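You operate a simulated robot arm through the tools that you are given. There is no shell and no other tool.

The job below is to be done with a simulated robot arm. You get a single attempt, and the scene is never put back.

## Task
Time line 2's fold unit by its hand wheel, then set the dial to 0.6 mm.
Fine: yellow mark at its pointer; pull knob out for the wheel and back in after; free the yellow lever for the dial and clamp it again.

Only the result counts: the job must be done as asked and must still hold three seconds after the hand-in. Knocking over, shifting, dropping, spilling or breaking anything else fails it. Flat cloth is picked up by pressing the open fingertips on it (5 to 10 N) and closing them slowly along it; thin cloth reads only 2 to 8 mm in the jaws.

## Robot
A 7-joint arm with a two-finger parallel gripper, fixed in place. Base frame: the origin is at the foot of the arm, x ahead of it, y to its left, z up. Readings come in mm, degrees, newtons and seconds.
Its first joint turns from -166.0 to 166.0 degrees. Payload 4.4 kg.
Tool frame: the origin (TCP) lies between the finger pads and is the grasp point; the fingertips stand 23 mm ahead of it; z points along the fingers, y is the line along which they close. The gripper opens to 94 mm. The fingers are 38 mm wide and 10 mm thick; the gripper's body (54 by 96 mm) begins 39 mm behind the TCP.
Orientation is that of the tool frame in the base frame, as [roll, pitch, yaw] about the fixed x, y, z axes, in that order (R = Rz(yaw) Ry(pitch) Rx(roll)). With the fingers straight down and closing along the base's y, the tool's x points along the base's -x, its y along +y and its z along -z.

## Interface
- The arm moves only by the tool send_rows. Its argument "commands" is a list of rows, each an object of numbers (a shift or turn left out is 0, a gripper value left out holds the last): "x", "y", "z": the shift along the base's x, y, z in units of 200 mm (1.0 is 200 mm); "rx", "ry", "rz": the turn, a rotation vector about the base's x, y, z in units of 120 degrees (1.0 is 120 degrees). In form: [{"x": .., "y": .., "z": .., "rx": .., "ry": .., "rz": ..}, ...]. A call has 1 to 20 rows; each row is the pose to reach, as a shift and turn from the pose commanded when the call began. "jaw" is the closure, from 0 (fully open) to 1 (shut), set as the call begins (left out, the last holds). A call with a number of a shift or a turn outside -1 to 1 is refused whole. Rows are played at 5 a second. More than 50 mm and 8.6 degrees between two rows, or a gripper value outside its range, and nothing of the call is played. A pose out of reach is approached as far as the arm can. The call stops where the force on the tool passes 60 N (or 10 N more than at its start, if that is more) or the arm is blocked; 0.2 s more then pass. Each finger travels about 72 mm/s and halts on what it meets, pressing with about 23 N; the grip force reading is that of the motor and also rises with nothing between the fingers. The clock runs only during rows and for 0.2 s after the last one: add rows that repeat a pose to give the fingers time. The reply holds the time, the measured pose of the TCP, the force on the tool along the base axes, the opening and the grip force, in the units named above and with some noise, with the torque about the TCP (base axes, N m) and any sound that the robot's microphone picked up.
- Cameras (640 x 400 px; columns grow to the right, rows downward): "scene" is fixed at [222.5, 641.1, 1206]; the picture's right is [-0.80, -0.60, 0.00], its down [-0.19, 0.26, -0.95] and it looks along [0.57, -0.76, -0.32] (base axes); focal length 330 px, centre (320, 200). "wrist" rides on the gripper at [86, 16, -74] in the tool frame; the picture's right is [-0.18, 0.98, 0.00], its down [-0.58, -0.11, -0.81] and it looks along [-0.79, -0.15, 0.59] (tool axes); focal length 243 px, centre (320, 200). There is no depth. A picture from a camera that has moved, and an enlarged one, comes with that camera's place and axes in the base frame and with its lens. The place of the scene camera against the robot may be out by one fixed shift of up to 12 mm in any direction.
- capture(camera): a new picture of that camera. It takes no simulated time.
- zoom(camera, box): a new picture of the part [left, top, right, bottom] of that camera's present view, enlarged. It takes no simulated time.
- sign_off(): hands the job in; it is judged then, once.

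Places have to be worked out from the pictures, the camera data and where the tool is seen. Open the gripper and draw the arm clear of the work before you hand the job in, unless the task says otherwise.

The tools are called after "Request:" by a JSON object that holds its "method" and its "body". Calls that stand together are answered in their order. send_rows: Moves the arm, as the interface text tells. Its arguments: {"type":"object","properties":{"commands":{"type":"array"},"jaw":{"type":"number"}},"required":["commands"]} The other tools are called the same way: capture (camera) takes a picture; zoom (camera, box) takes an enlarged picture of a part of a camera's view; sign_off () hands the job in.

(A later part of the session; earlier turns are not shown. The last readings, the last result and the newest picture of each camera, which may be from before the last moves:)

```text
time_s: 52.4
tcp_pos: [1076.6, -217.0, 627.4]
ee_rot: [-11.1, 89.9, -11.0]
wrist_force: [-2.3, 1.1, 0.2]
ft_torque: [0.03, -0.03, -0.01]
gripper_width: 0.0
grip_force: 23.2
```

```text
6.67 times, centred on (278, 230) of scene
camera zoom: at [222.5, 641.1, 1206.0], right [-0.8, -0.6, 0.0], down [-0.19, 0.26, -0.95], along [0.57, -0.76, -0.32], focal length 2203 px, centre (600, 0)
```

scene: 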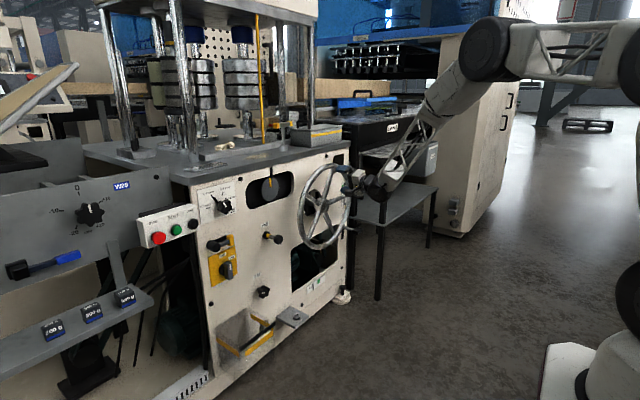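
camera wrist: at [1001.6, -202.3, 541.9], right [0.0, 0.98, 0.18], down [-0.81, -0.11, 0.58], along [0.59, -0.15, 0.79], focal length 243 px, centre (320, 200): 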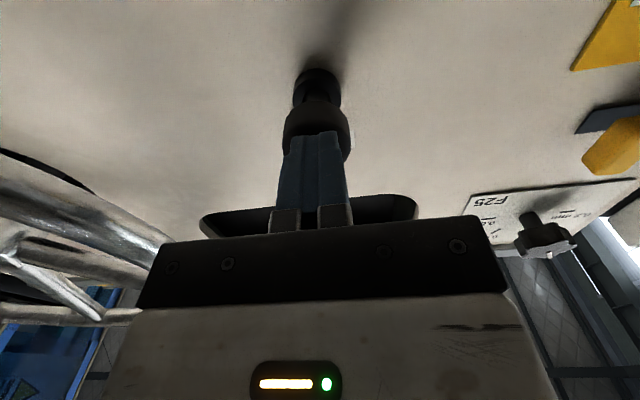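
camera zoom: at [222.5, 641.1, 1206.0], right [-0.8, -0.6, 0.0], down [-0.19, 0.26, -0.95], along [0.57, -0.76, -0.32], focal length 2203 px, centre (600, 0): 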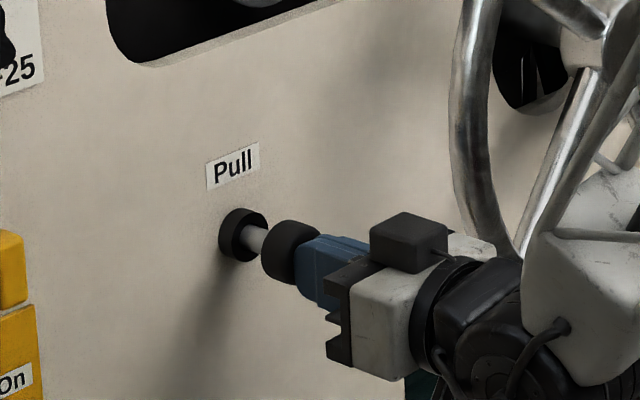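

The yellow band has disappeared and the cap is nearly at its original place. Pushing on in 2 mm steps until the stop is felt.

Request:
{"method": "send_rows", "body": {"commands": [{"x": 0.01}, {"x": 0.02}, {"x": 0.03}, {"x": 0.04}, {"x": 0.05}, {"x": 0.06}, {"x": 0.06}]}}

Request:
{"method": "zoom", "body": {"camera": "scene", "box": [230, 200, 326, 260]}}

```text
time_s: 53.3
tcp_pos: [1080.2, -218.4, 626.8]
ee_rot: [52.6, 90.0, 52.8]
wrist_force: [-16.6, -0.7, 6.3]
ft_torque: [-0.04, -0.17, -0.07]
gripper_width: 0.0
grip_force: 22.7
stopped in row 4: the force on the tool passed its limit at 73 N (the readings are from after the stop); the commanded pose is now the measured one
```

```text
6.67 times, centred on (278, 230) of scene
camera zoom: at [222.5, 641.1, 1206.0], right [-0.8, -0.6, 0.0], down [-0.19, 0.26, -0.95], along [0.57, -0.76, -0.32], focal length 2203 px, centre (600, 0)
```

zoom: 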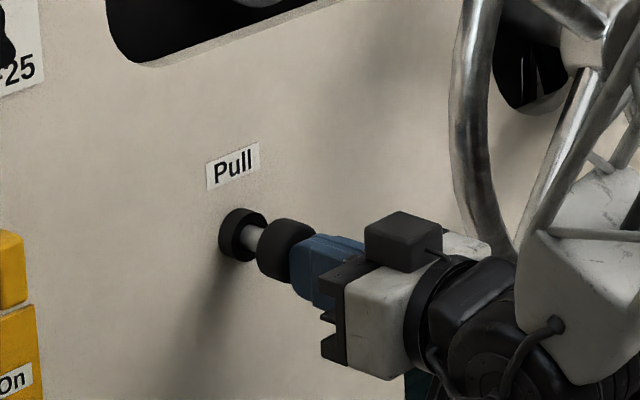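

A firm stop at 73 N with the fingertips at x ≈ 1103: the knob is fully in. I'll back off and compare it with its original look, and re-check the mark.

Request:
{"method": "send_rows", "body": {"commands": [{"x": -0.1}, {"x": -0.3}, {"x": -0.5}, {"x": -0.7}, {"x": -0.9}, {"x": -0.9}]}}

Request:
{"method": "zoom", "body": {"camera": "scene", "box": [252, 220, 300, 250]}}

Request:
{"method": "zoom", "body": {"camera": "scene", "box": [266, 176, 278, 188]}}

Request:
{"method": "capture", "body": {"camera": "wrist"}}

```text
time_s: 54.7
tcp_pos: [902.2, -217.8, 627.4]
ee_rot: [6.2, 90.0, 6.5]
wrist_force: [-0.3, -0.2, 0.2]
ft_torque: [0.02, 0.01, -0.02]
gripper_width: 0.0
grip_force: 23.5
```

```text
13.33 times, centred on (276, 235) of scene
camera zoom: at [222.5, 641.1, 1206.0], right [-0.8, -0.6, 0.0], down [-0.19, 0.26, -0.95], along [0.57, -0.76, -0.32], focal length 4406 px, centre (907, -267)
```

zoom: 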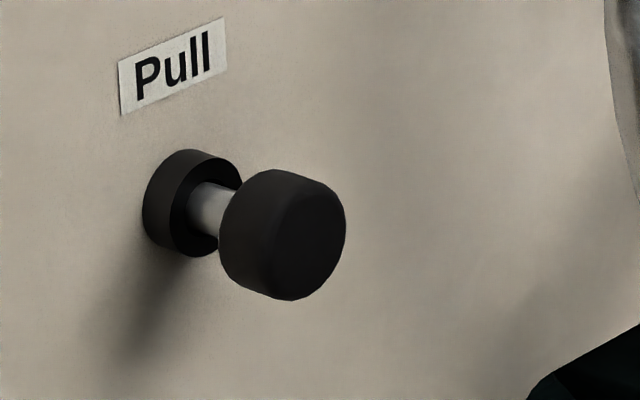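

```text
16.00 times, centred on (272, 182) of scene
camera zoom: at [222.5, 641.1, 1206.0], right [-0.8, -0.6, 0.0], down [-0.19, 0.26, -0.95], along [0.57, -0.76, -0.32], focal length 5287 px, centre (1088, 488)
```

zoom: 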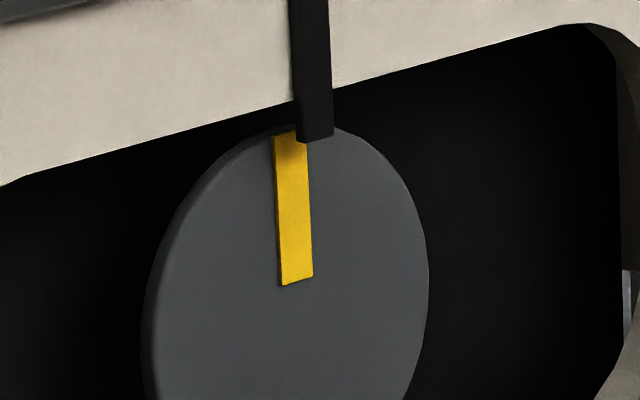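

```text
taken
camera wrist: at [826.9, -202.8, 541.4], right [0.0, 0.98, 0.18], down [-0.81, -0.11, 0.58], along [0.59, -0.15, 0.79], focal length 243 px, centre (320, 200)
```

wrist: 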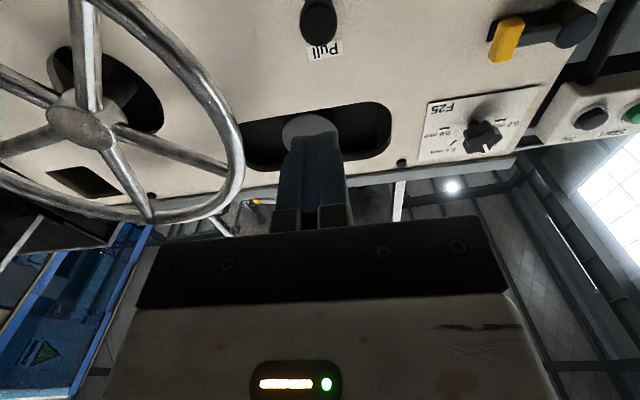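

The knob looks exactly as at the start and the mark is unchanged. Now the yellow clamp lever: I place its hub near (1120, 42, 690) and the yellow grip near (1128, −20, 690), with the dial knob near (1114, −4, 822). I'll move in front of it for a closer look.

Request:
{"method": "send_rows", "body": {"commands": [{"x": 0, "y": 0.2, "z": 0.02}, {"x": 0.03, "y": 0.4, "z": 0.04}, {"x": 0.06, "y": 0.6, "z": 0.06}, {"x": 0.1, "y": 0.8, "z": 0.09}, {"x": 0.14, "y": 1.0, "z": 0.115}, {"x": 0.14, "y": 1.0, "z": 0.115}]}}

Request:
{"method": "capture", "body": {"camera": "wrist"}}

Request:
{"method": "zoom", "body": {"camera": "wrist", "box": [250, 0, 430, 130]}}

Request:
{"method": "zoom", "body": {"camera": "scene", "box": [196, 180, 276, 280]}}

```text
time_s: 56.1
tcp_pos: [930.2, -78.3, 648.3]
ee_rot: [-120.1, 88.6, -114.1]
wrist_force: [1.0, 0.3, 0.8]
ft_torque: [0.0, 0.01, 0.0]
gripper_width: 0.0
grip_force: 22.7
out of reach, approached as far as the arm can: row 2, 3, 4, 5, 6
```

```text
taken
camera wrist: at [852.5, -72.5, 563.7], right [-0.1, 0.98, 0.16], down [-0.78, -0.18, 0.59], along [0.61, -0.07, 0.79], focal length 243 px, centre (320, 200)
```

wrist: 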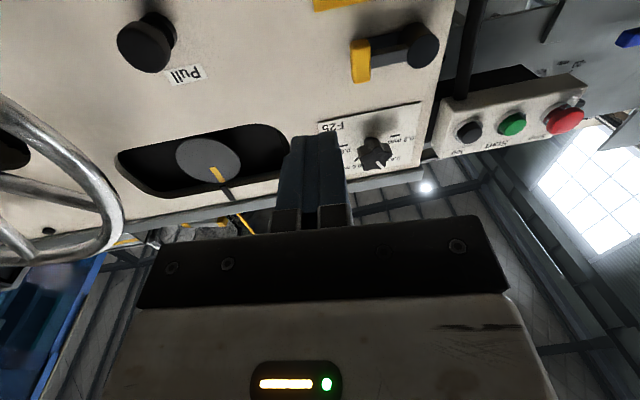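

```text
3.08 times, centred on (340, 65) of wrist
camera zoom: at [852.5, -72.5, 563.7], right [-0.1, 0.98, 0.16], down [-0.78, -0.18, 0.59], along [0.61, -0.07, 0.79], focal length 746 px, centre (258, 615)
```

zoom: 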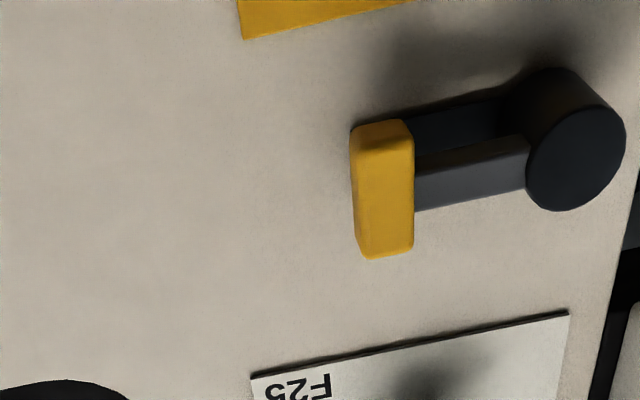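

```text
4.00 times, centred on (236, 230) of scene
camera zoom: at [222.5, 641.1, 1206.0], right [-0.8, -0.6, 0.0], down [-0.19, 0.26, -0.95], along [0.57, -0.76, -0.32], focal length 1322 px, centre (656, 80)
```

zoom: 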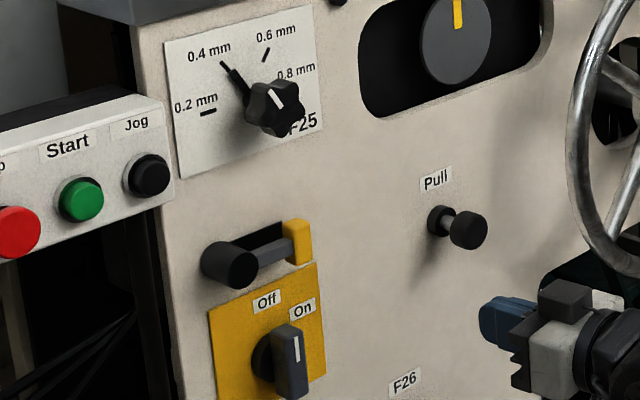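

The arm reports "out of reach" here: it stopped at y ≈ −78 with a slight yaw, so a wrist joint is limiting with this roll. I'll test whether rolling the tool (+30°) frees it up, staying at this safe distance.

Request:
{"method": "send_rows", "body": {"commands": [{"rx": 0.05}, {"rx": 0.1}, {"rx": 0.15}, {"rx": 0.2}, {"rx": 0.25}, {"rx": 0.25}]}}

Request:
{"method": "capture", "body": {"camera": "scene"}}

```text
time_s: 57.5
tcp_pos: [905.4, -80.9, 667.6]
ee_rot: [85.3, 61.2, 91.9]
wrist_force: [-0.3, 0.0, 1.3]
ft_torque: [-0.03, 0.02, -0.04]
gripper_width: 0.0
grip_force: 22.9
out of reach, approached as far as the arm can: row 3, 4, 5, 6
```

```text
taken
```

scene: 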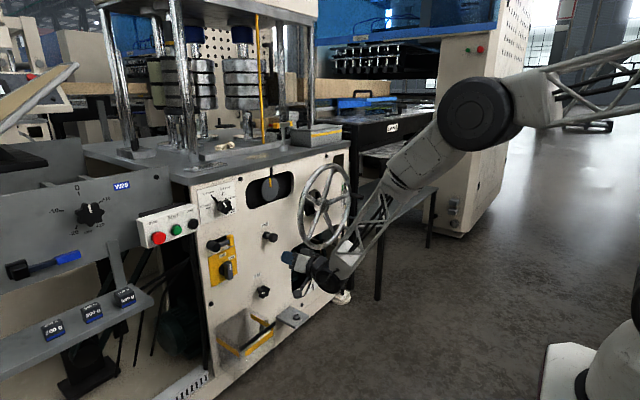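

Roll isn't the limiting factor; the elbow is swung out and the wrist is near a limit at this closer x. Reach may improve further out, so I'll return to roll 0 at about (970, −118, 690) first and see where the commanded pose actually stands.

Request:
{"method": "send_rows", "body": {"commands": [{"x": 0.04, "y": -0.1, "z": 0.04, "rx": -0.05}, {"x": 0.08, "y": -0.2, "z": 0.08, "rx": -0.1}, {"x": 0.12, "y": -0.3, "z": 0.12, "rx": -0.15}, {"x": 0.16, "y": -0.4, "z": 0.16, "rx": -0.2}, {"x": 0.2, "y": -0.5, "z": 0.2, "rx": -0.25}, {"x": 0.2, "y": -0.5, "z": 0.2, "rx": -0.25}]}}

Request:
{"method": "capture", "body": {"camera": "wrist"}}

```text
time_s: 58.9
tcp_pos: [943.2, -181.6, 706.8]
ee_rot: [-119.3, 88.5, -113.3]
wrist_force: [0.4, -0.3, 0.9]
ft_torque: [0.0, -0.01, 0.01]
gripper_width: 0.0
grip_force: 22.7
```

```text
taken
camera wrist: at [866.1, -175.8, 621.7], right [-0.1, 0.98, 0.16], down [-0.78, -0.18, 0.59], along [0.61, -0.07, 0.79], focal length 243 px, centre (320, 200)
```

wrist: 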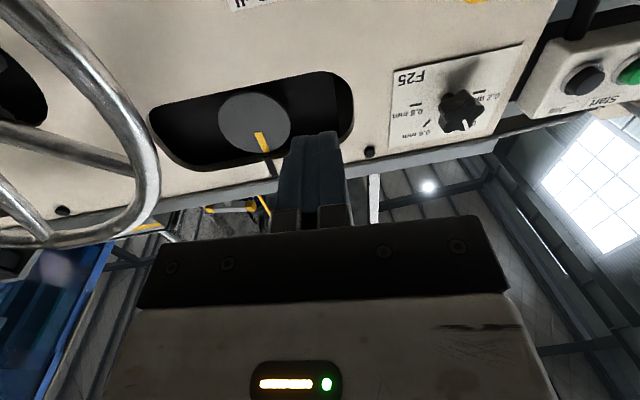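

The commanded pose follows the attained one; tool is now yawed ~6° toward +y, which is acceptable. I'll try the approach further out in x (about 1040), where the arm is more stretched, stepping toward +y.

Request:
{"method": "send_rows", "body": {"commands": [{"x": 0.16, "y": 0.1}, {"x": 0.32, "y": 0.2}, {"x": 0.485, "y": 0.3}, {"x": 0.485, "y": 0.41}, {"x": 0.485, "y": 0.41}]}}

Request:
{"method": "send_rows", "body": {"commands": [{"y": 0.1}, {"y": 0.2}, {"y": 0.3}, {"y": 0.35}, {"y": 0.35}]}}

Request:
{"method": "capture", "body": {"camera": "wrist"}}

Request:
{"method": "capture", "body": {"camera": "scene"}}

```text
time_s: 60.1
tcp_pos: [1042.2, -99.0, 705.2]
ee_rot: [-119.7, 88.7, -113.7]
wrist_force: [0.4, 0.1, -0.2]
ft_torque: [0.01, -0.01, -0.01]
gripper_width: 0.0
grip_force: 22.9
```

```text
time_s: 61.3
tcp_pos: [1042.4, -41.1, 708.3]
ee_rot: [-127.2, 88.5, -120.1]
wrist_force: [0.2, 0.1, -0.3]
ft_torque: [0.01, 0.01, 0.0]
gripper_width: 0.1
grip_force: 23.2
out of reach, approached as far as the arm can: row 3, 4, 5
```

```text
taken
camera wrist: at [963.4, -36.2, 623.3], right [-0.12, 0.98, 0.16], down [-0.78, -0.2, 0.6], along [0.62, -0.06, 0.79], focal length 243 px, centre (320, 200)
```

wrist: 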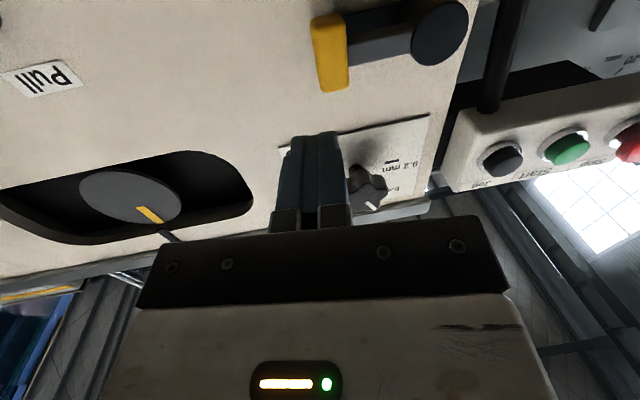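

```text
taken
```

scene: 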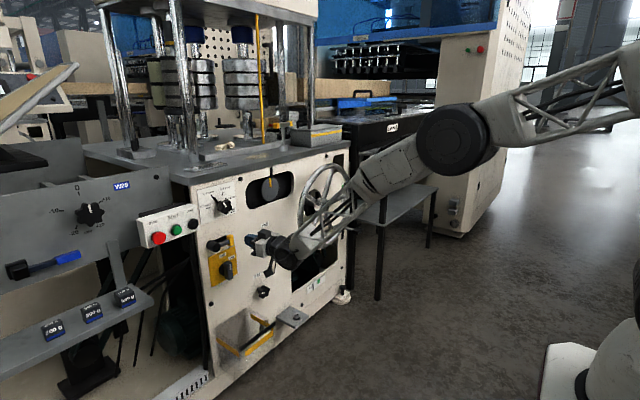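

At this attitude the wrist's joint 6 seems to be at its limit (forearm slopes down, tool must bend up). A better wrist configuration exists: swing the tool via pointing right instead of via pointing down-forward. I'll retreat to free space first and bring the tool back to pointing down.

Request:
{"method": "send_rows", "body": {"commands": [{"x": -0.17, "y": -0.05, "z": 0.05}, {"x": -0.34, "y": -0.1, "z": 0.1}, {"x": -0.51, "y": -0.15, "z": 0.15}, {"x": -0.68, "y": -0.2, "z": 0.2}, {"x": -0.85, "y": -0.25, "z": 0.25}, {"x": -1.0, "y": -0.3, "z": 0.3}]}}

Request:
{"method": "send_rows", "body": {"commands": [{"x": -0.067, "y": -0.033, "z": 0.067, "ry": 0.0625}, {"x": -0.133, "y": -0.067, "z": 0.133, "ry": 0.125}, {"x": -0.2, "y": -0.1, "z": 0.2, "ry": 0.1875}, {"x": -0.267, "y": -0.133, "z": 0.267, "ry": 0.25}, {"x": -0.333, "y": -0.167, "z": 0.333, "ry": 0.3125}, {"x": -0.4, "y": -0.2, "z": 0.4, "ry": 0.375}, {"x": -0.467, "y": -0.233, "z": 0.467, "ry": 0.4375}, {"x": -0.533, "y": -0.267, "z": 0.533, "ry": 0.5}, {"x": -0.6, "y": -0.3, "z": 0.6, "ry": 0.5625}, {"x": -0.667, "y": -0.333, "z": 0.667, "ry": 0.625}, {"x": -0.733, "y": -0.367, "z": 0.733, "ry": 0.6875}, {"x": -0.8, "y": -0.4, "z": 0.8, "ry": 0.75}, {"x": -0.8, "y": -0.4, "z": 0.8, "ry": 0.75}], "jaw": 0}}

Request:
{"method": "capture", "body": {"camera": "scene"}}

```text
time_s: 62.7
tcp_pos: [837.2, -98.3, 769.2]
ee_rot: [-120.1, 88.5, -114.2]
wrist_force: [0.1, 0.5, -0.7]
ft_torque: [0.02, 0.01, 0.0]
gripper_width: 0.0
grip_force: 22.7
out of reach, approached as far as the arm can: row 1
```

```text
time_s: 65.5
tcp_pos: [679.5, -182.0, 929.0]
ee_rot: [174.1, -0.6, -178.7]
wrist_force: [0.2, -0.9, -0.6]
ft_torque: [0.0, 0.01, 0.02]
gripper_width: 93.9
grip_force: 0.0
```

```text
taken
```

scene: 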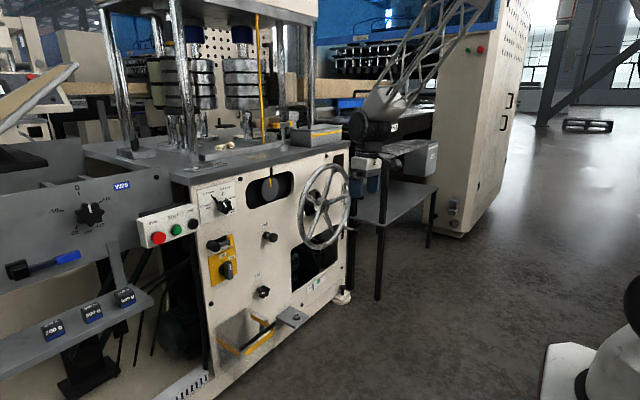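

Tool is back to pointing down in free space. Now I'll swing it to point right (−y), rotating −96° about x while keeping the wrist roughly in place.

Request:
{"method": "send_rows", "body": {"commands": [{"y": -0.062, "z": 0.008, "rx": -0.0615}, {"y": -0.123, "z": 0.015, "rx": -0.123}, {"y": -0.185, "z": 0.023, "rx": -0.1845}, {"y": -0.246, "z": 0.03, "rx": -0.246}, {"y": -0.308, "z": 0.038, "rx": -0.3075}, {"y": -0.37, "z": 0.046, "rx": -0.369}, {"y": -0.43, "z": 0.054, "rx": -0.4305}, {"y": -0.49, "z": 0.062, "rx": -0.492}, {"y": -0.55, "z": 0.07, "rx": -0.5535}, {"y": -0.615, "z": 0.077, "rx": -0.615}, {"y": -0.68, "z": 0.085, "rx": -0.6765}, {"y": -0.74, "z": 0.092, "rx": -0.738}, {"y": -0.8, "z": 0.1, "rx": -0.799}, {"y": -0.8, "z": 0.1, "rx": -0.799}]}}

Request:
{"method": "capture", "body": {"camera": "scene"}}

Request:
{"method": "capture", "body": {"camera": "wrist"}}

```text
time_s: 68.5
tcp_pos: [681.5, -341.5, 950.0]
ee_rot: [-90.0, -1.2, 179.3]
wrist_force: [-0.8, 0.2, 0.0]
ft_torque: [-0.01, 0.01, 0.01]
gripper_width: 94.1
grip_force: 0.2
```

```text
taken
```

scene: 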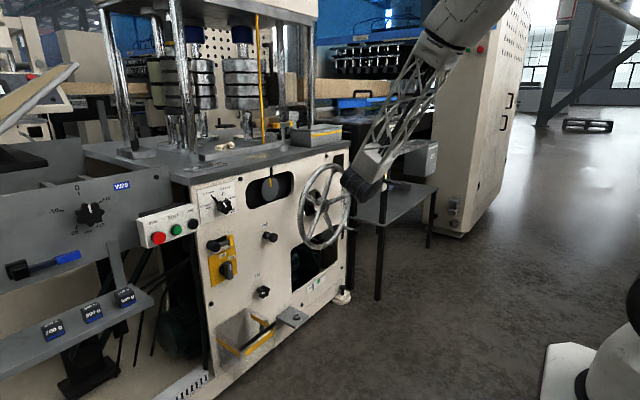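

```text
taken
camera wrist: at [595.5, -266.3, 936.1], right [0.16, 0.0, -0.99], down [0.59, 0.8, 0.1], along [0.79, -0.6, 0.13], focal length 243 px, centre (320, 200)
```

wrist: 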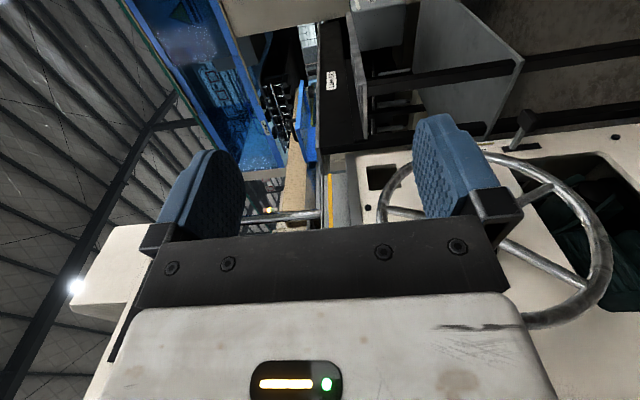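

The tool points right cleanly. Now yaw it +90° to point forward, keeping the wrist roughly in place (TCP to about (870, −150, 850)).

Request:
{"method": "send_rows", "body": {"commands": [{"x": 0.08, "y": 0.08, "z": -0.04, "rz": 0.0625}, {"x": 0.16, "y": 0.16, "z": -0.08, "rz": 0.125}, {"x": 0.24, "y": 0.24, "z": -0.12, "rz": 0.1875}, {"x": 0.32, "y": 0.32, "z": -0.16, "rz": 0.25}, {"x": 0.4, "y": 0.4, "z": -0.21, "rz": 0.3125}, {"x": 0.48, "y": 0.48, "z": -0.25, "rz": 0.375}, {"x": 0.56, "y": 0.56, "z": -0.29, "rz": 0.4375}, {"x": 0.64, "y": 0.64, "z": -0.33, "rz": 0.5}, {"x": 0.72, "y": 0.72, "z": -0.37, "rz": 0.5625}, {"x": 0.8, "y": 0.8, "z": -0.42, "rz": 0.625}, {"x": 0.88, "y": 0.88, "z": -0.46, "rz": 0.6875}, {"x": 0.95, "y": 0.95, "z": -0.5, "rz": 0.75}, {"x": 0.95, "y": 0.95, "z": -0.5, "rz": 0.75}]}}

Request:
{"method": "capture", "body": {"camera": "scene"}}

Request:
{"method": "capture", "body": {"camera": "wrist"}}

```text
time_s: 71.3
tcp_pos: [853.9, -139.1, 875.5]
ee_rot: [-90.7, -1.3, -108.6]
wrist_force: [0.1, 1.1, -0.1]
ft_torque: [-0.04, 0.0, 0.01]
gripper_width: 94.0
grip_force: 0.1
out of reach, approached as far as the arm can: row 9, 10, 11, 12, 13
```

```text
taken
```

scene: 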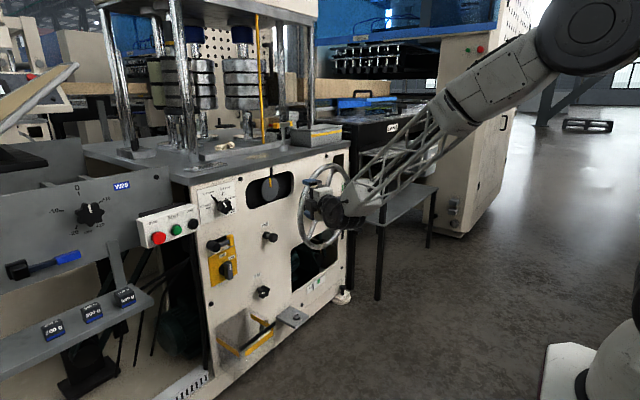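

```text
taken
camera wrist: at [754.4, -197.4, 862.7], right [0.04, 0.16, -0.99], down [-0.58, 0.81, 0.11], along [0.82, 0.56, 0.12], focal length 243 px, centre (320, 200)
```

wrist: 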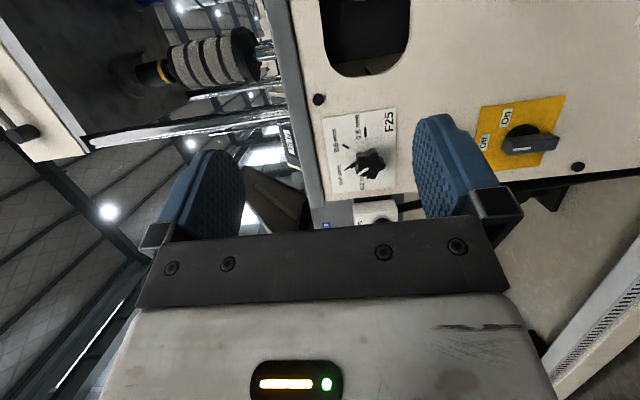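

Now it stops about 19° right of forward. With the jaws closing vertically that yaw doesn't hurt gripping the dial (yaw axis = closing axis). I'll test reach nearer the panel with this attitude: TCP to about (1000, −60, 830), trying to yaw a bit forward.

Request:
{"method": "send_rows", "body": {"commands": [{"x": 0.15, "y": 0.08, "z": -0.05}, {"x": 0.3, "y": 0.16, "z": -0.1}, {"x": 0.45, "y": 0.24, "z": -0.14}, {"x": 0.6, "y": 0.32, "z": -0.19}, {"x": 0.73, "y": 0.4, "z": -0.23}, {"x": 0.73, "y": 0.4, "z": -0.23, "rz": 0.05}, {"x": 0.73, "y": 0.4, "z": -0.23, "rz": 0.1}, {"x": 0.73, "y": 0.4, "z": -0.23, "rz": 0.15}, {"x": 0.73, "y": 0.4, "z": -0.23, "rz": 0.15}]}}

Request:
{"method": "capture", "body": {"camera": "wrist"}}

Request:
{"method": "capture", "body": {"camera": "scene"}}

```text
time_s: 73.3
tcp_pos: [1003.0, -55.5, 829.7]
ee_rot: [-90.8, -1.1, -102.6]
wrist_force: [-1.1, -0.2, 0.6]
ft_torque: [0.02, -0.01, 0.01]
gripper_width: 94.1
grip_force: 0.0
out of reach, approached as far as the arm can: row 7, 8, 9
```

```text
taken
camera wrist: at [910.3, -124.8, 817.3], right [0.02, 0.16, -0.99], down [-0.66, 0.75, 0.11], along [0.75, 0.65, 0.12], focal length 243 px, centre (320, 200)
```

wrist: 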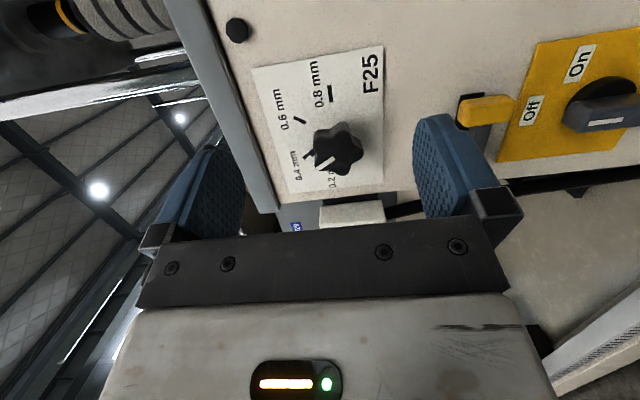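

```text
taken
```

scene: 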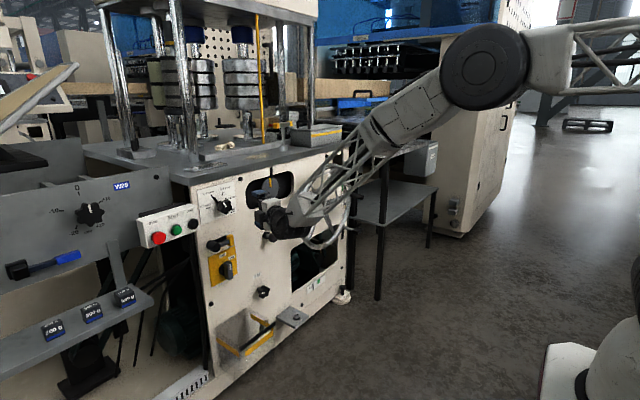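

This attitude reaches well: (1003, −55, 830), 12.6° right of forward, with the dial and lever in view. Zooming in on them.

Request:
{"method": "zoom", "body": {"camera": "wrist", "box": [240, 40, 420, 210]}}

Request:
{"method": "zoom", "body": {"camera": "wrist", "box": [400, 20, 640, 200]}}

```text
2.35 times, centred on (330, 125) of wrist
camera zoom: at [910.3, -124.8, 817.3], right [0.02, 0.16, -0.99], down [-0.66, 0.75, 0.11], along [0.75, 0.65, 0.12], focal length 571 px, centre (296, 376)
```

zoom: 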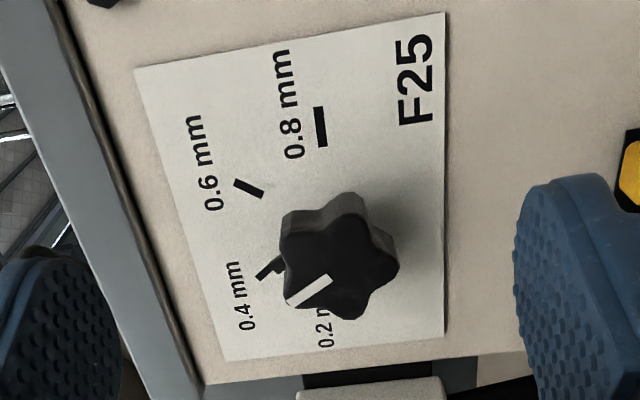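

```text
2.22 times, centred on (520, 110) of wrist
camera zoom: at [910.3, -124.8, 817.3], right [0.02, 0.16, -0.99], down [-0.66, 0.75, 0.11], along [0.75, 0.65, 0.12], focal length 539 px, centre (-124, 400)
```

zoom: 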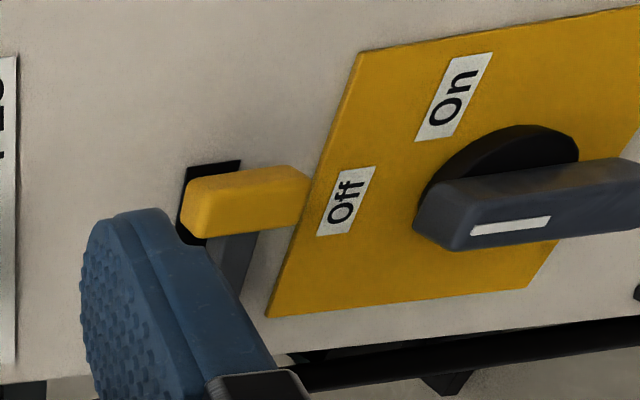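

Ticks are 60° apart with 0.2/0.8 at 9/3 o'clock, so 0.4→0.6 is a 60° clockwise turn. First the lever: its yellow grip spans about y −35…−13, z 670…717, x 1118…1137, with clear space below it above the On/Off switch. I'll close the fingers and come down to z ≈ 652 in front of it.

Request:
{"method": "send_rows", "body": {"commands": [{"x": 0.0, "y": 0.02, "z": -0.18}, {"x": 0.03, "y": 0.05, "z": -0.36}, {"x": 0.06, "y": 0.08, "z": -0.54}, {"x": 0.09, "y": 0.1, "z": -0.72}, {"x": 0.12, "y": 0.12, "z": -0.89}, {"x": 0.12, "y": 0.12, "z": -0.89}], "jaw": 1}}

Request:
{"method": "capture", "body": {"camera": "wrist"}}

Request:
{"method": "zoom", "body": {"camera": "scene", "box": [196, 190, 324, 290]}}

```text
time_s: 74.7
tcp_pos: [1026.9, -31.5, 652.0]
ee_rot: [-90.8, -1.2, -102.6]
wrist_force: [0.2, -0.1, 0.8]
ft_torque: [-0.03, -0.01, -0.03]
gripper_width: 0.1
grip_force: 23.3
```

```text
taken
camera wrist: at [934.1, -102.0, 640.3], right [0.02, 0.16, -0.99], down [-0.66, 0.75, 0.11], along [0.75, 0.65, 0.12], focal length 243 px, centre (320, 200)
```

wrist: 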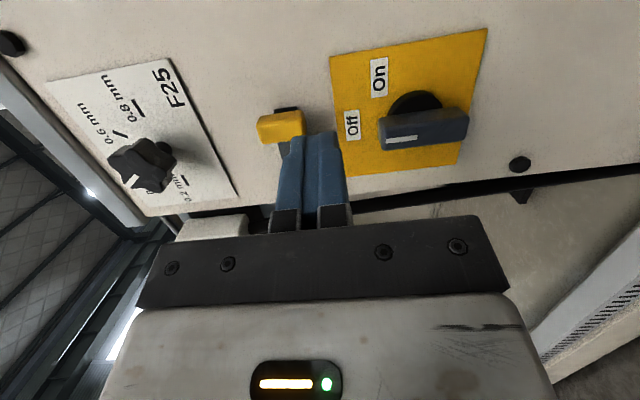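

```text
4.00 times, centred on (260, 240) of scene
camera zoom: at [222.5, 641.1, 1206.0], right [-0.8, -0.6, 0.0], down [-0.19, 0.26, -0.95], along [0.57, -0.76, -0.32], focal length 1322 px, centre (560, 40)
```

zoom: 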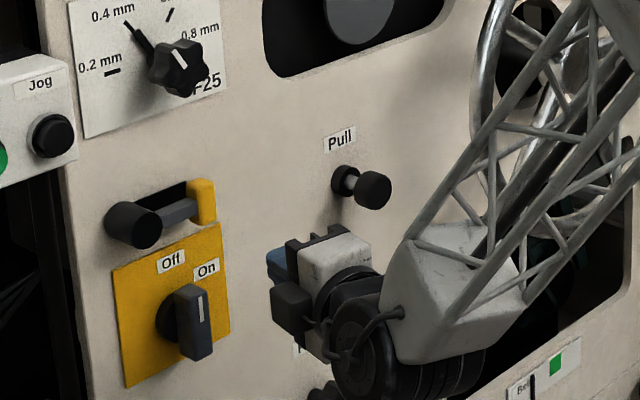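

Reach is fine here. Let me zoom the wrist view to check the fingertip position against the lever grip before moving in.

Request:
{"method": "zoom", "body": {"camera": "wrist", "box": [220, 60, 480, 230]}}

```text
2.35 times, centred on (350, 145) of wrist
camera zoom: at [934.1, -102.0, 640.3], right [0.02, 0.16, -0.99], down [-0.66, 0.75, 0.11], along [0.75, 0.65, 0.12], focal length 571 px, centre (249, 329)
```

zoom: 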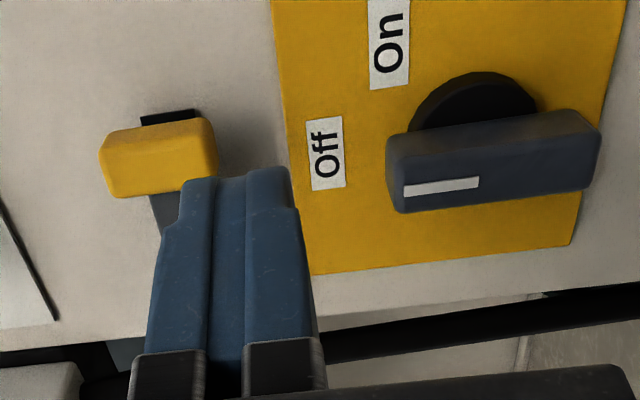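

Block spans z ≈ 668–708 and the switch handle tops out near z ≈ 615, so a finger at z 642–662 passes cleanly between. I'll move straight in 80 mm.

Request:
{"method": "send_rows", "body": {"commands": [{"x": 0.1}, {"x": 0.2}, {"x": 0.28}, {"x": 0.34}, {"x": 0.4}, {"x": 0.4}]}}

Request:
{"method": "zoom", "body": {"camera": "wrist", "box": [200, 40, 460, 230]}}

Request:
{"method": "zoom", "body": {"camera": "scene", "box": [200, 215, 264, 265]}}

```text
time_s: 76.1
tcp_pos: [1106.1, -34.1, 651.8]
ee_rot: [-90.8, -1.2, -102.6]
wrist_force: [-0.2, 0.0, 0.6]
ft_torque: [-0.02, 0.0, 0.0]
gripper_width: 0.0
grip_force: 23.2
```

```text
2.11 times, centred on (330, 135) of wrist
camera zoom: at [1013.4, -103.2, 638.8], right [0.02, 0.16, -0.99], down [-0.66, 0.75, 0.11], along [0.75, 0.65, 0.12], focal length 511 px, centre (299, 337)
```

zoom: 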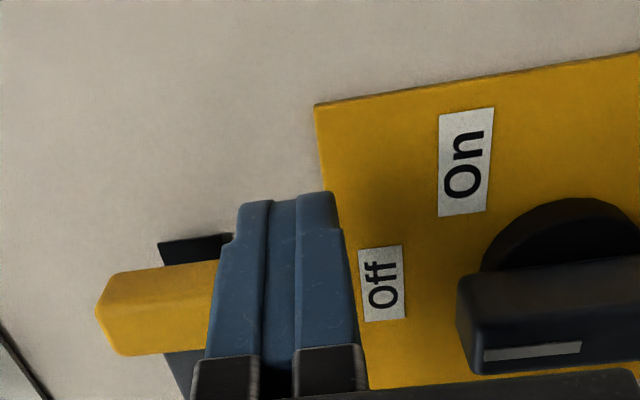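

```text
8.00 times, centred on (232, 240) of scene
camera zoom: at [222.5, 641.1, 1206.0], right [-0.8, -0.6, 0.0], down [-0.19, 0.26, -0.95], along [0.57, -0.76, -0.32], focal length 2643 px, centre (1024, -120)
```

zoom: 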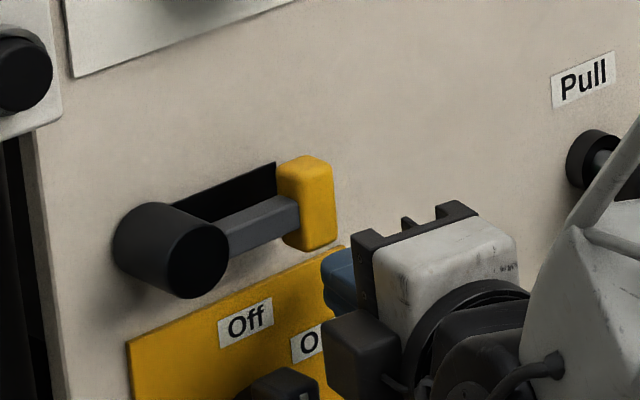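

The finger sits just under the yellow grip. I'll raise it slowly in small steps to see whether the lever swings up.

Request:
{"method": "send_rows", "body": {"commands": [{"z": 0.015}, {"z": 0.03}, {"z": 0.045}, {"z": 0.06}, {"z": 0.075}, {"z": 0.09}, {"z": 0.105}, {"z": 0.12}, {"z": 0.12}]}}

Request:
{"method": "zoom", "body": {"camera": "wrist", "box": [200, 40, 460, 230]}}

Request:
{"method": "zoom", "body": {"camera": "scene", "box": [200, 215, 264, 265]}}

```text
time_s: 78.1
tcp_pos: [1108.5, -32.6, 676.0]
ee_rot: [-90.8, -1.2, -102.6]
wrist_force: [-3.4, -2.3, -2.9]
ft_torque: [-0.03, 0.0, 0.0]
gripper_width: 0.0
grip_force: 23.2
```

```text
2.11 times, centred on (330, 135) of wrist
camera zoom: at [1015.1, -102.2, 662.9], right [0.02, 0.16, -0.99], down [-0.66, 0.75, 0.11], along [0.75, 0.65, 0.12], focal length 511 px, centre (299, 337)
```

zoom: 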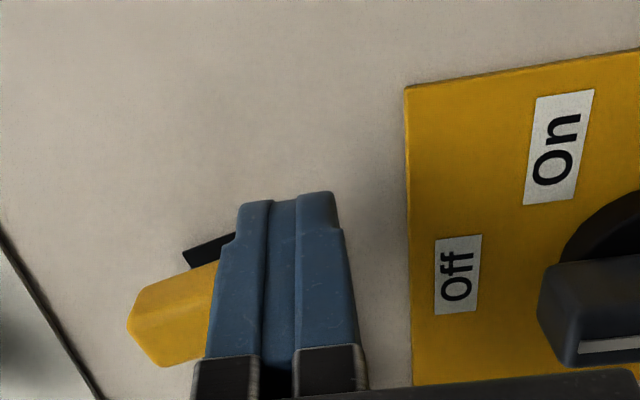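

```text
8.00 times, centred on (232, 240) of scene
camera zoom: at [222.5, 641.1, 1206.0], right [-0.8, -0.6, 0.0], down [-0.19, 0.26, -0.95], along [0.57, -0.76, -0.32], focal length 2643 px, centre (1024, -120)
```

zoom: 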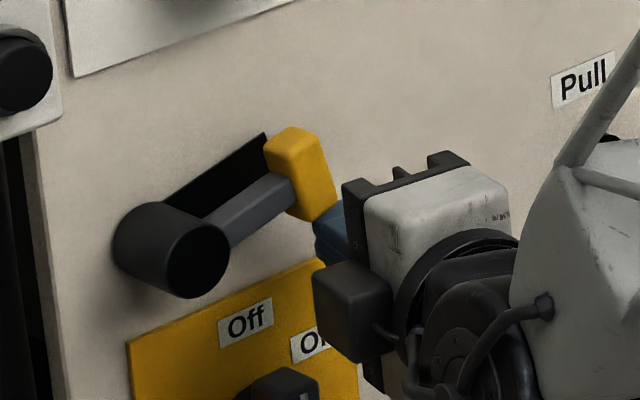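

The lever swings up easily (about 15° now). I'll keep pushing it along its arc toward ~60°, watching for an end stop.

Request:
{"method": "send_rows", "body": {"commands": [{"y": -0.015, "z": 0.03}, {"y": -0.025, "z": 0.06}, {"y": -0.025, "z": 0.085}, {"y": -0.015, "z": 0.115}, {"y": -0.005, "z": 0.145}, {"y": 0.005, "z": 0.17}, {"y": 0.02, "z": 0.195}, {"y": 0.035, "z": 0.22}, {"y": 0.05, "z": 0.24}, {"y": 0.05, "z": 0.24}]}}

Request:
{"method": "zoom", "body": {"camera": "wrist", "box": [160, 40, 420, 230]}}

Request:
{"method": "zoom", "body": {"camera": "scene", "box": [200, 205, 264, 255]}}

```text
time_s: 80.3
tcp_pos: [1108.0, -24.4, 722.6]
ee_rot: [-90.8, -1.2, -102.6]
wrist_force: [-0.4, 0.2, -0.5]
ft_torque: [0.01, 0.0, 0.01]
gripper_width: 0.1
grip_force: 23.0
```

```text
2.11 times, centred on (290, 135) of wrist
camera zoom: at [1015.4, -92.7, 710.1], right [0.02, 0.16, -0.99], down [-0.66, 0.75, 0.11], along [0.75, 0.65, 0.12], focal length 511 px, centre (383, 337)
```

zoom: 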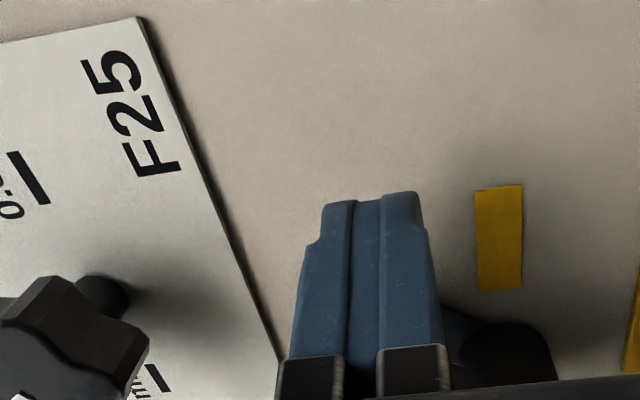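

```text
8.00 times, centred on (232, 230) of scene
camera zoom: at [222.5, 641.1, 1206.0], right [-0.8, -0.6, 0.0], down [-0.19, 0.26, -0.95], along [0.57, -0.76, -0.32], focal length 2643 px, centre (1024, -40)
```

zoom: 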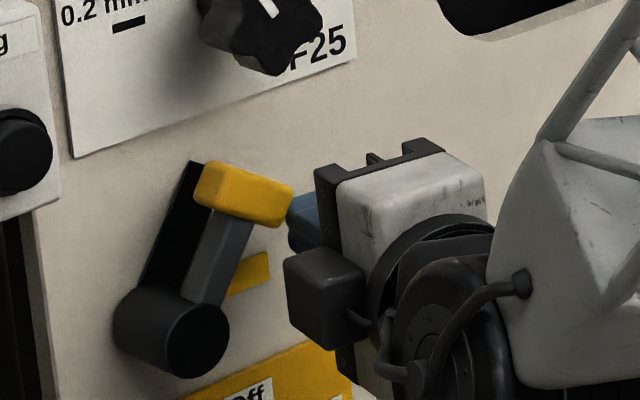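

The lever is up at ~65–70° and a yellow patch is revealed where it was (the "free" indicator). I'll push a bit further to find its end stop.

Request:
{"method": "send_rows", "body": {"commands": [{"y": 0.015, "z": 0.015}, {"y": 0.03, "z": 0.03}, {"y": 0.05, "z": 0.045}, {"y": 0.07, "z": 0.06}, {"y": 0.09, "z": 0.07}, {"y": 0.11, "z": 0.08}, {"y": 0.13, "z": 0.085}, {"y": 0.13, "z": 0.085}]}}

Request:
{"method": "zoom", "body": {"camera": "scene", "box": [200, 205, 264, 255]}}

```text
time_s: 82.1
tcp_pos: [1107.7, -1.4, 740.0]
ee_rot: [-90.7, -1.1, -102.9]
wrist_force: [-2.3, -47.6, -0.3]
ft_torque: [0.27, -0.04, -0.54]
gripper_width: 0.0
grip_force: 22.8
```

```text
8.00 times, centred on (232, 230) of scene
camera zoom: at [222.5, 641.1, 1206.0], right [-0.8, -0.6, 0.0], down [-0.19, 0.26, -0.95], along [0.57, -0.76, -0.32], focal length 2643 px, centre (1024, -40)
```

zoom: 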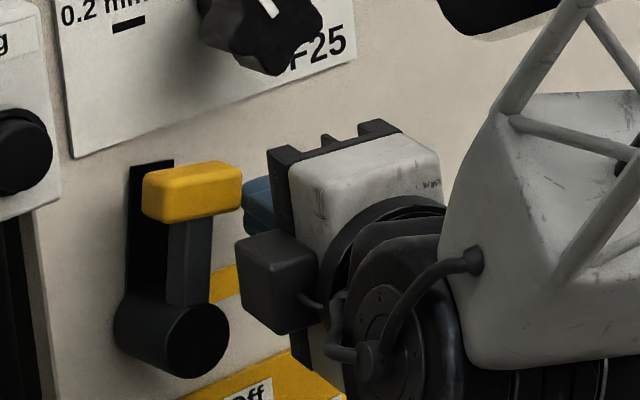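

The lever hit its stop, standing vertical – fully free. Backing the finger off to the right, then out, then up to dial height with the jaws opened to ~70 mm.

Request:
{"method": "send_rows", "body": {"commands": [{"y": -0.08}, {"y": -0.15}, {"x": -0.15, "y": -0.15}, {"x": -0.35, "y": -0.15}, {"x": -0.4, "y": -0.12, "z": 0.12}, {"x": -0.4, "y": -0.08, "z": 0.28}, {"x": -0.4, "y": -0.05, "z": 0.41}, {"x": -0.4, "y": -0.05, "z": 0.41}]}}

Request:
{"method": "send_rows", "body": {"commands": [{"rz": 0.03}, {"rz": 0.06}, {"rz": 0.09}, {"rz": 0.105}, {"rz": 0.105}], "jaw": 0.25}}

Request:
{"method": "capture", "body": {"camera": "wrist"}}

Request:
{"method": "zoom", "body": {"camera": "scene", "box": [196, 170, 324, 270]}}

```text
time_s: 83.9
tcp_pos: [1025.3, -8.7, 821.3]
ee_rot: [-90.8, -1.2, -102.6]
wrist_force: [0.5, 0.4, 0.8]
ft_torque: [0.01, 0.01, -0.03]
gripper_width: 0.0
grip_force: 22.9
```

```text
time_s: 85.1
tcp_pos: [1037.6, 21.1, 827.6]
ee_rot: [-91.5, -1.1, -97.8]
wrist_force: [0.1, -1.1, 0.0]
ft_torque: [-0.01, 0.03, 0.02]
gripper_width: 70.3
grip_force: 0.0
out of reach, approached as far as the arm can: row 1, 2, 3, 4, 5
```

```text
taken
camera wrist: at [951.0, -55.5, 815.8], right [0.0, 0.17, -0.99], down [-0.72, 0.69, 0.12], along [0.7, 0.71, 0.12], focal length 243 px, centre (320, 200)
```

wrist: 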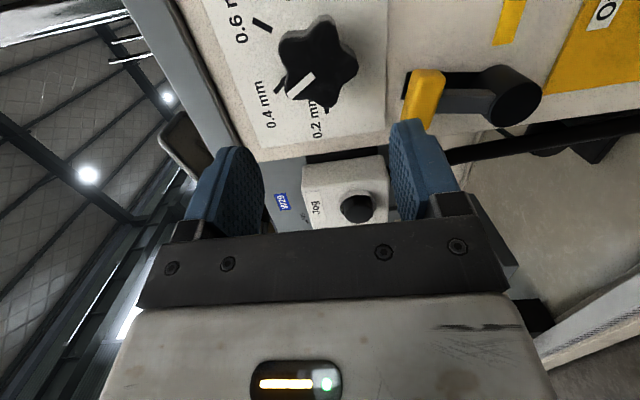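

```text
4.00 times, centred on (260, 220) of scene
camera zoom: at [222.5, 641.1, 1206.0], right [-0.8, -0.6, 0.0], down [-0.19, 0.26, -0.95], along [0.57, -0.76, -0.32], focal length 1322 px, centre (560, 120)
```

zoom: 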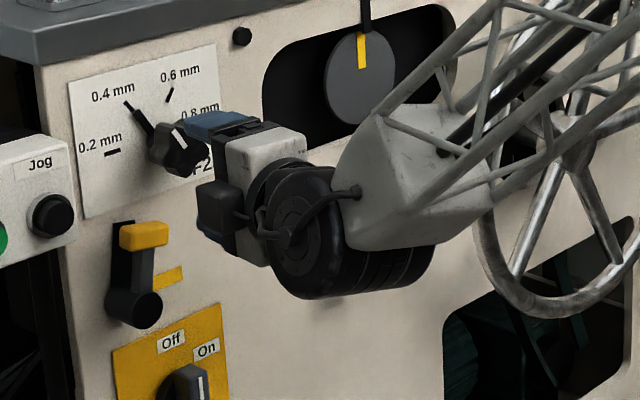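

The yaw attempt traded position (now (1038, 21, 828), 7.8° right of forward). Zooming to refine the dial knob's centre from here.

Request:
{"method": "zoom", "body": {"camera": "wrist", "box": [230, 0, 410, 150]}}

```text
2.67 times, centred on (320, 75) of wrist
camera zoom: at [951.0, -55.5, 815.8], right [0.0, 0.17, -0.99], down [-0.72, 0.69, 0.12], along [0.7, 0.71, 0.12], focal length 647 px, centre (320, 533)
```

zoom: 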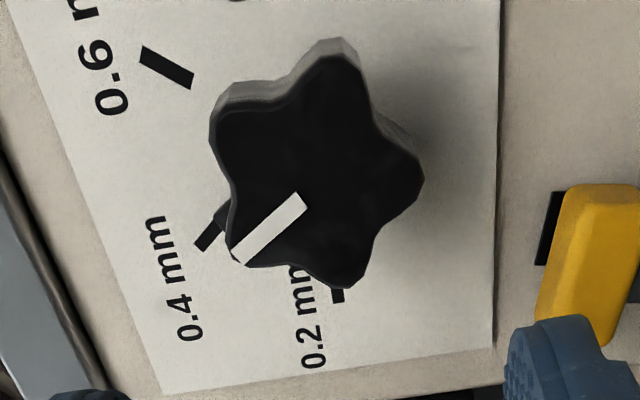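

The knob is a 5-lobed star (lobe radius ~28 mm) centred near (y −5.5, z 824.5); a lobe points ~6° off straight down, so closing near-vertical with +6° roll gives a stable lobe-versus-two-lobes grip. I'll line up at x ≈ 1070 first.

Request:
{"method": "send_rows", "body": {"commands": [{"x": 0.04, "y": -0.035, "z": -0.004, "rx": 0.0125}, {"x": 0.08, "y": -0.07, "z": -0.008, "rx": 0.025}, {"x": 0.12, "y": -0.1, "z": -0.012, "rx": 0.0375}, {"x": 0.16, "y": -0.133, "z": -0.015, "rx": 0.05}, {"x": 0.16, "y": -0.133, "z": -0.015, "rx": 0.05}], "jaw": 0.2}}

Request:
{"method": "capture", "body": {"camera": "wrist"}}

Request:
{"method": "zoom", "body": {"camera": "scene", "box": [196, 170, 276, 230]}}

```text
time_s: 86.3
tcp_pos: [1071.1, -5.1, 827.1]
ee_rot: [-92.4, 4.9, -98.4]
wrist_force: [-0.5, -0.3, -0.1]
ft_torque: [0.01, 0.02, 0.0]
gripper_width: 75.3
grip_force: 0.1
out of reach, approached as far as the arm can: row 4
```

```text
taken
camera wrist: at [983.6, -79.7, 807.0], right [0.0, 0.27, -0.96], down [-0.71, 0.68, 0.19], along [0.7, 0.69, 0.19], focal length 243 px, centre (320, 200)
```

wrist: 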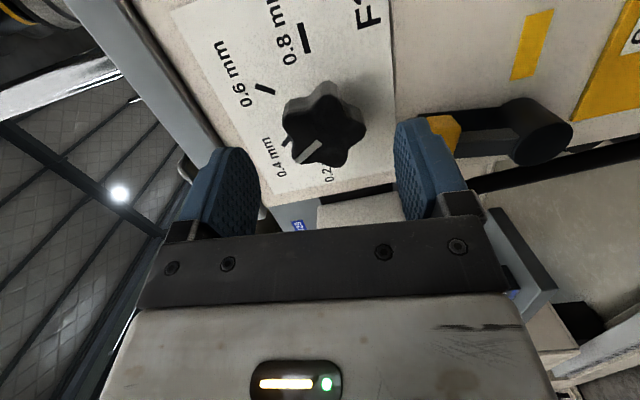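

```text
6.67 times, centred on (236, 200) of scene
camera zoom: at [222.5, 641.1, 1206.0], right [-0.8, -0.6, 0.0], down [-0.19, 0.26, -0.95], along [0.57, -0.76, -0.32], focal length 2203 px, centre (880, 200)
```

zoom: 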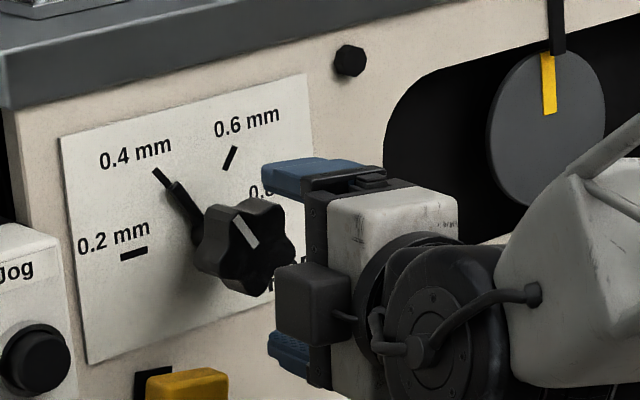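

Position reached with ~8° yaw. Let me zoom the wrist view to measure the knob centre once more before moving in.

Request:
{"method": "zoom", "body": {"camera": "wrist", "box": [250, 60, 400, 190]}}

```text
3.08 times, centred on (325, 125) of wrist
camera zoom: at [983.6, -79.7, 807.0], right [0.0, 0.27, -0.96], down [-0.71, 0.68, 0.19], along [0.7, 0.69, 0.19], focal length 746 px, centre (305, 431)
```

zoom: 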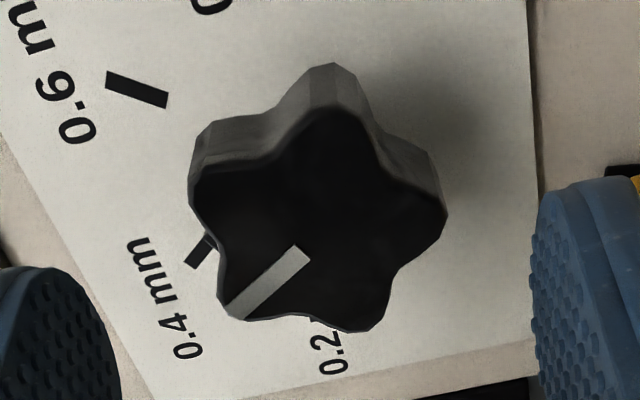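

Combining views, the knob front is at about (1111, −8, 824.7). I'll shift −2.5 mm in y and z and move in 32 mm so the pads overlap the knob by ~15 mm.

Request:
{"method": "send_rows", "body": {"commands": [{"x": 0.03, "y": -0.012, "z": -0.012}, {"x": 0.07, "y": -0.012, "z": -0.012}, {"x": 0.12, "y": -0.012, "z": -0.012}, {"x": 0.16, "y": -0.012, "z": -0.012}, {"x": 0.16, "y": -0.012, "z": -0.012}]}}

Request:
{"method": "capture", "body": {"camera": "wrist"}}

Request:
{"method": "zoom", "body": {"camera": "scene", "box": [196, 170, 276, 230]}}

```text
time_s: 87.5
tcp_pos: [1102.6, -8.1, 823.6]
ee_rot: [-92.3, 4.8, -97.9]
wrist_force: [0.0, 0.4, -0.3]
ft_torque: [-0.03, -0.04, 0.01]
gripper_width: 74.9
grip_force: 0.0
```

```text
taken
camera wrist: at [1015.5, -82.2, 804.3], right [0.0, 0.27, -0.96], down [-0.72, 0.67, 0.19], along [0.7, 0.69, 0.19], focal length 243 px, centre (320, 200)
```

wrist: 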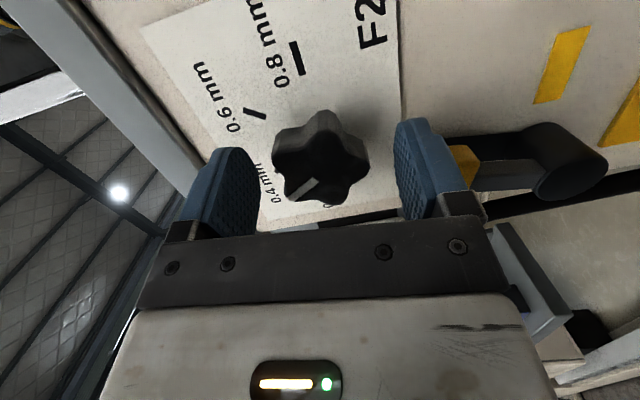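

```text
6.67 times, centred on (236, 200) of scene
camera zoom: at [222.5, 641.1, 1206.0], right [-0.8, -0.6, 0.0], down [-0.19, 0.26, -0.95], along [0.57, -0.76, -0.32], focal length 2203 px, centre (880, 200)
```

zoom: 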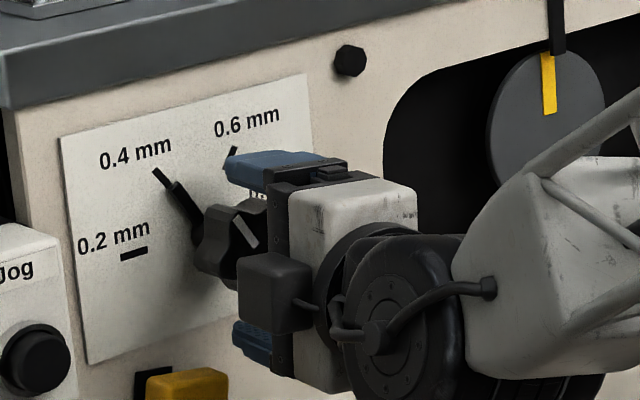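

The knob is between the upper and lower fingers and centred. Closing.

Request:
{"method": "send_rows", "body": {"commands": [{"x": 0}, {"x": 0}, {"x": 0}, {"x": 0}], "jaw": 1}}

Request:
{"method": "capture", "body": {"camera": "wrist"}}

Request:
{"method": "zoom", "body": {"camera": "scene", "box": [196, 170, 276, 230]}}

```text
time_s: 88.5
tcp_pos: [1102.7, -6.9, 822.9]
ee_rot: [-92.4, 4.8, -98.0]
wrist_force: [8.1, 0.7, -8.6]
ft_torque: [-0.01, -0.57, 0.03]
gripper_width: 48.6
grip_force: 44.9
```

```text
taken
camera wrist: at [1015.3, -82.2, 803.7], right [0.0, 0.27, -0.96], down [-0.72, 0.67, 0.19], along [0.7, 0.69, 0.19], focal length 243 px, centre (320, 200)
```

wrist: 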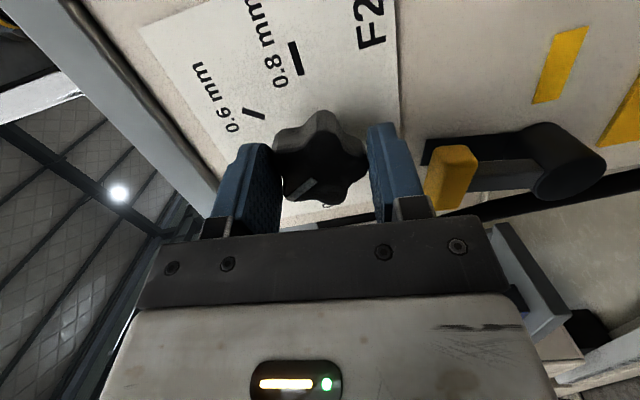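

```text
6.67 times, centred on (236, 200) of scene
camera zoom: at [222.5, 641.1, 1206.0], right [-0.8, -0.6, 0.0], down [-0.19, 0.26, -0.95], along [0.57, -0.76, -0.32], focal length 2203 px, centre (880, 200)
```

zoom: 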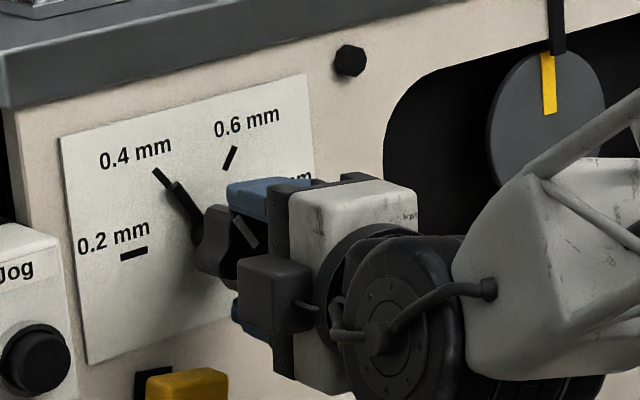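

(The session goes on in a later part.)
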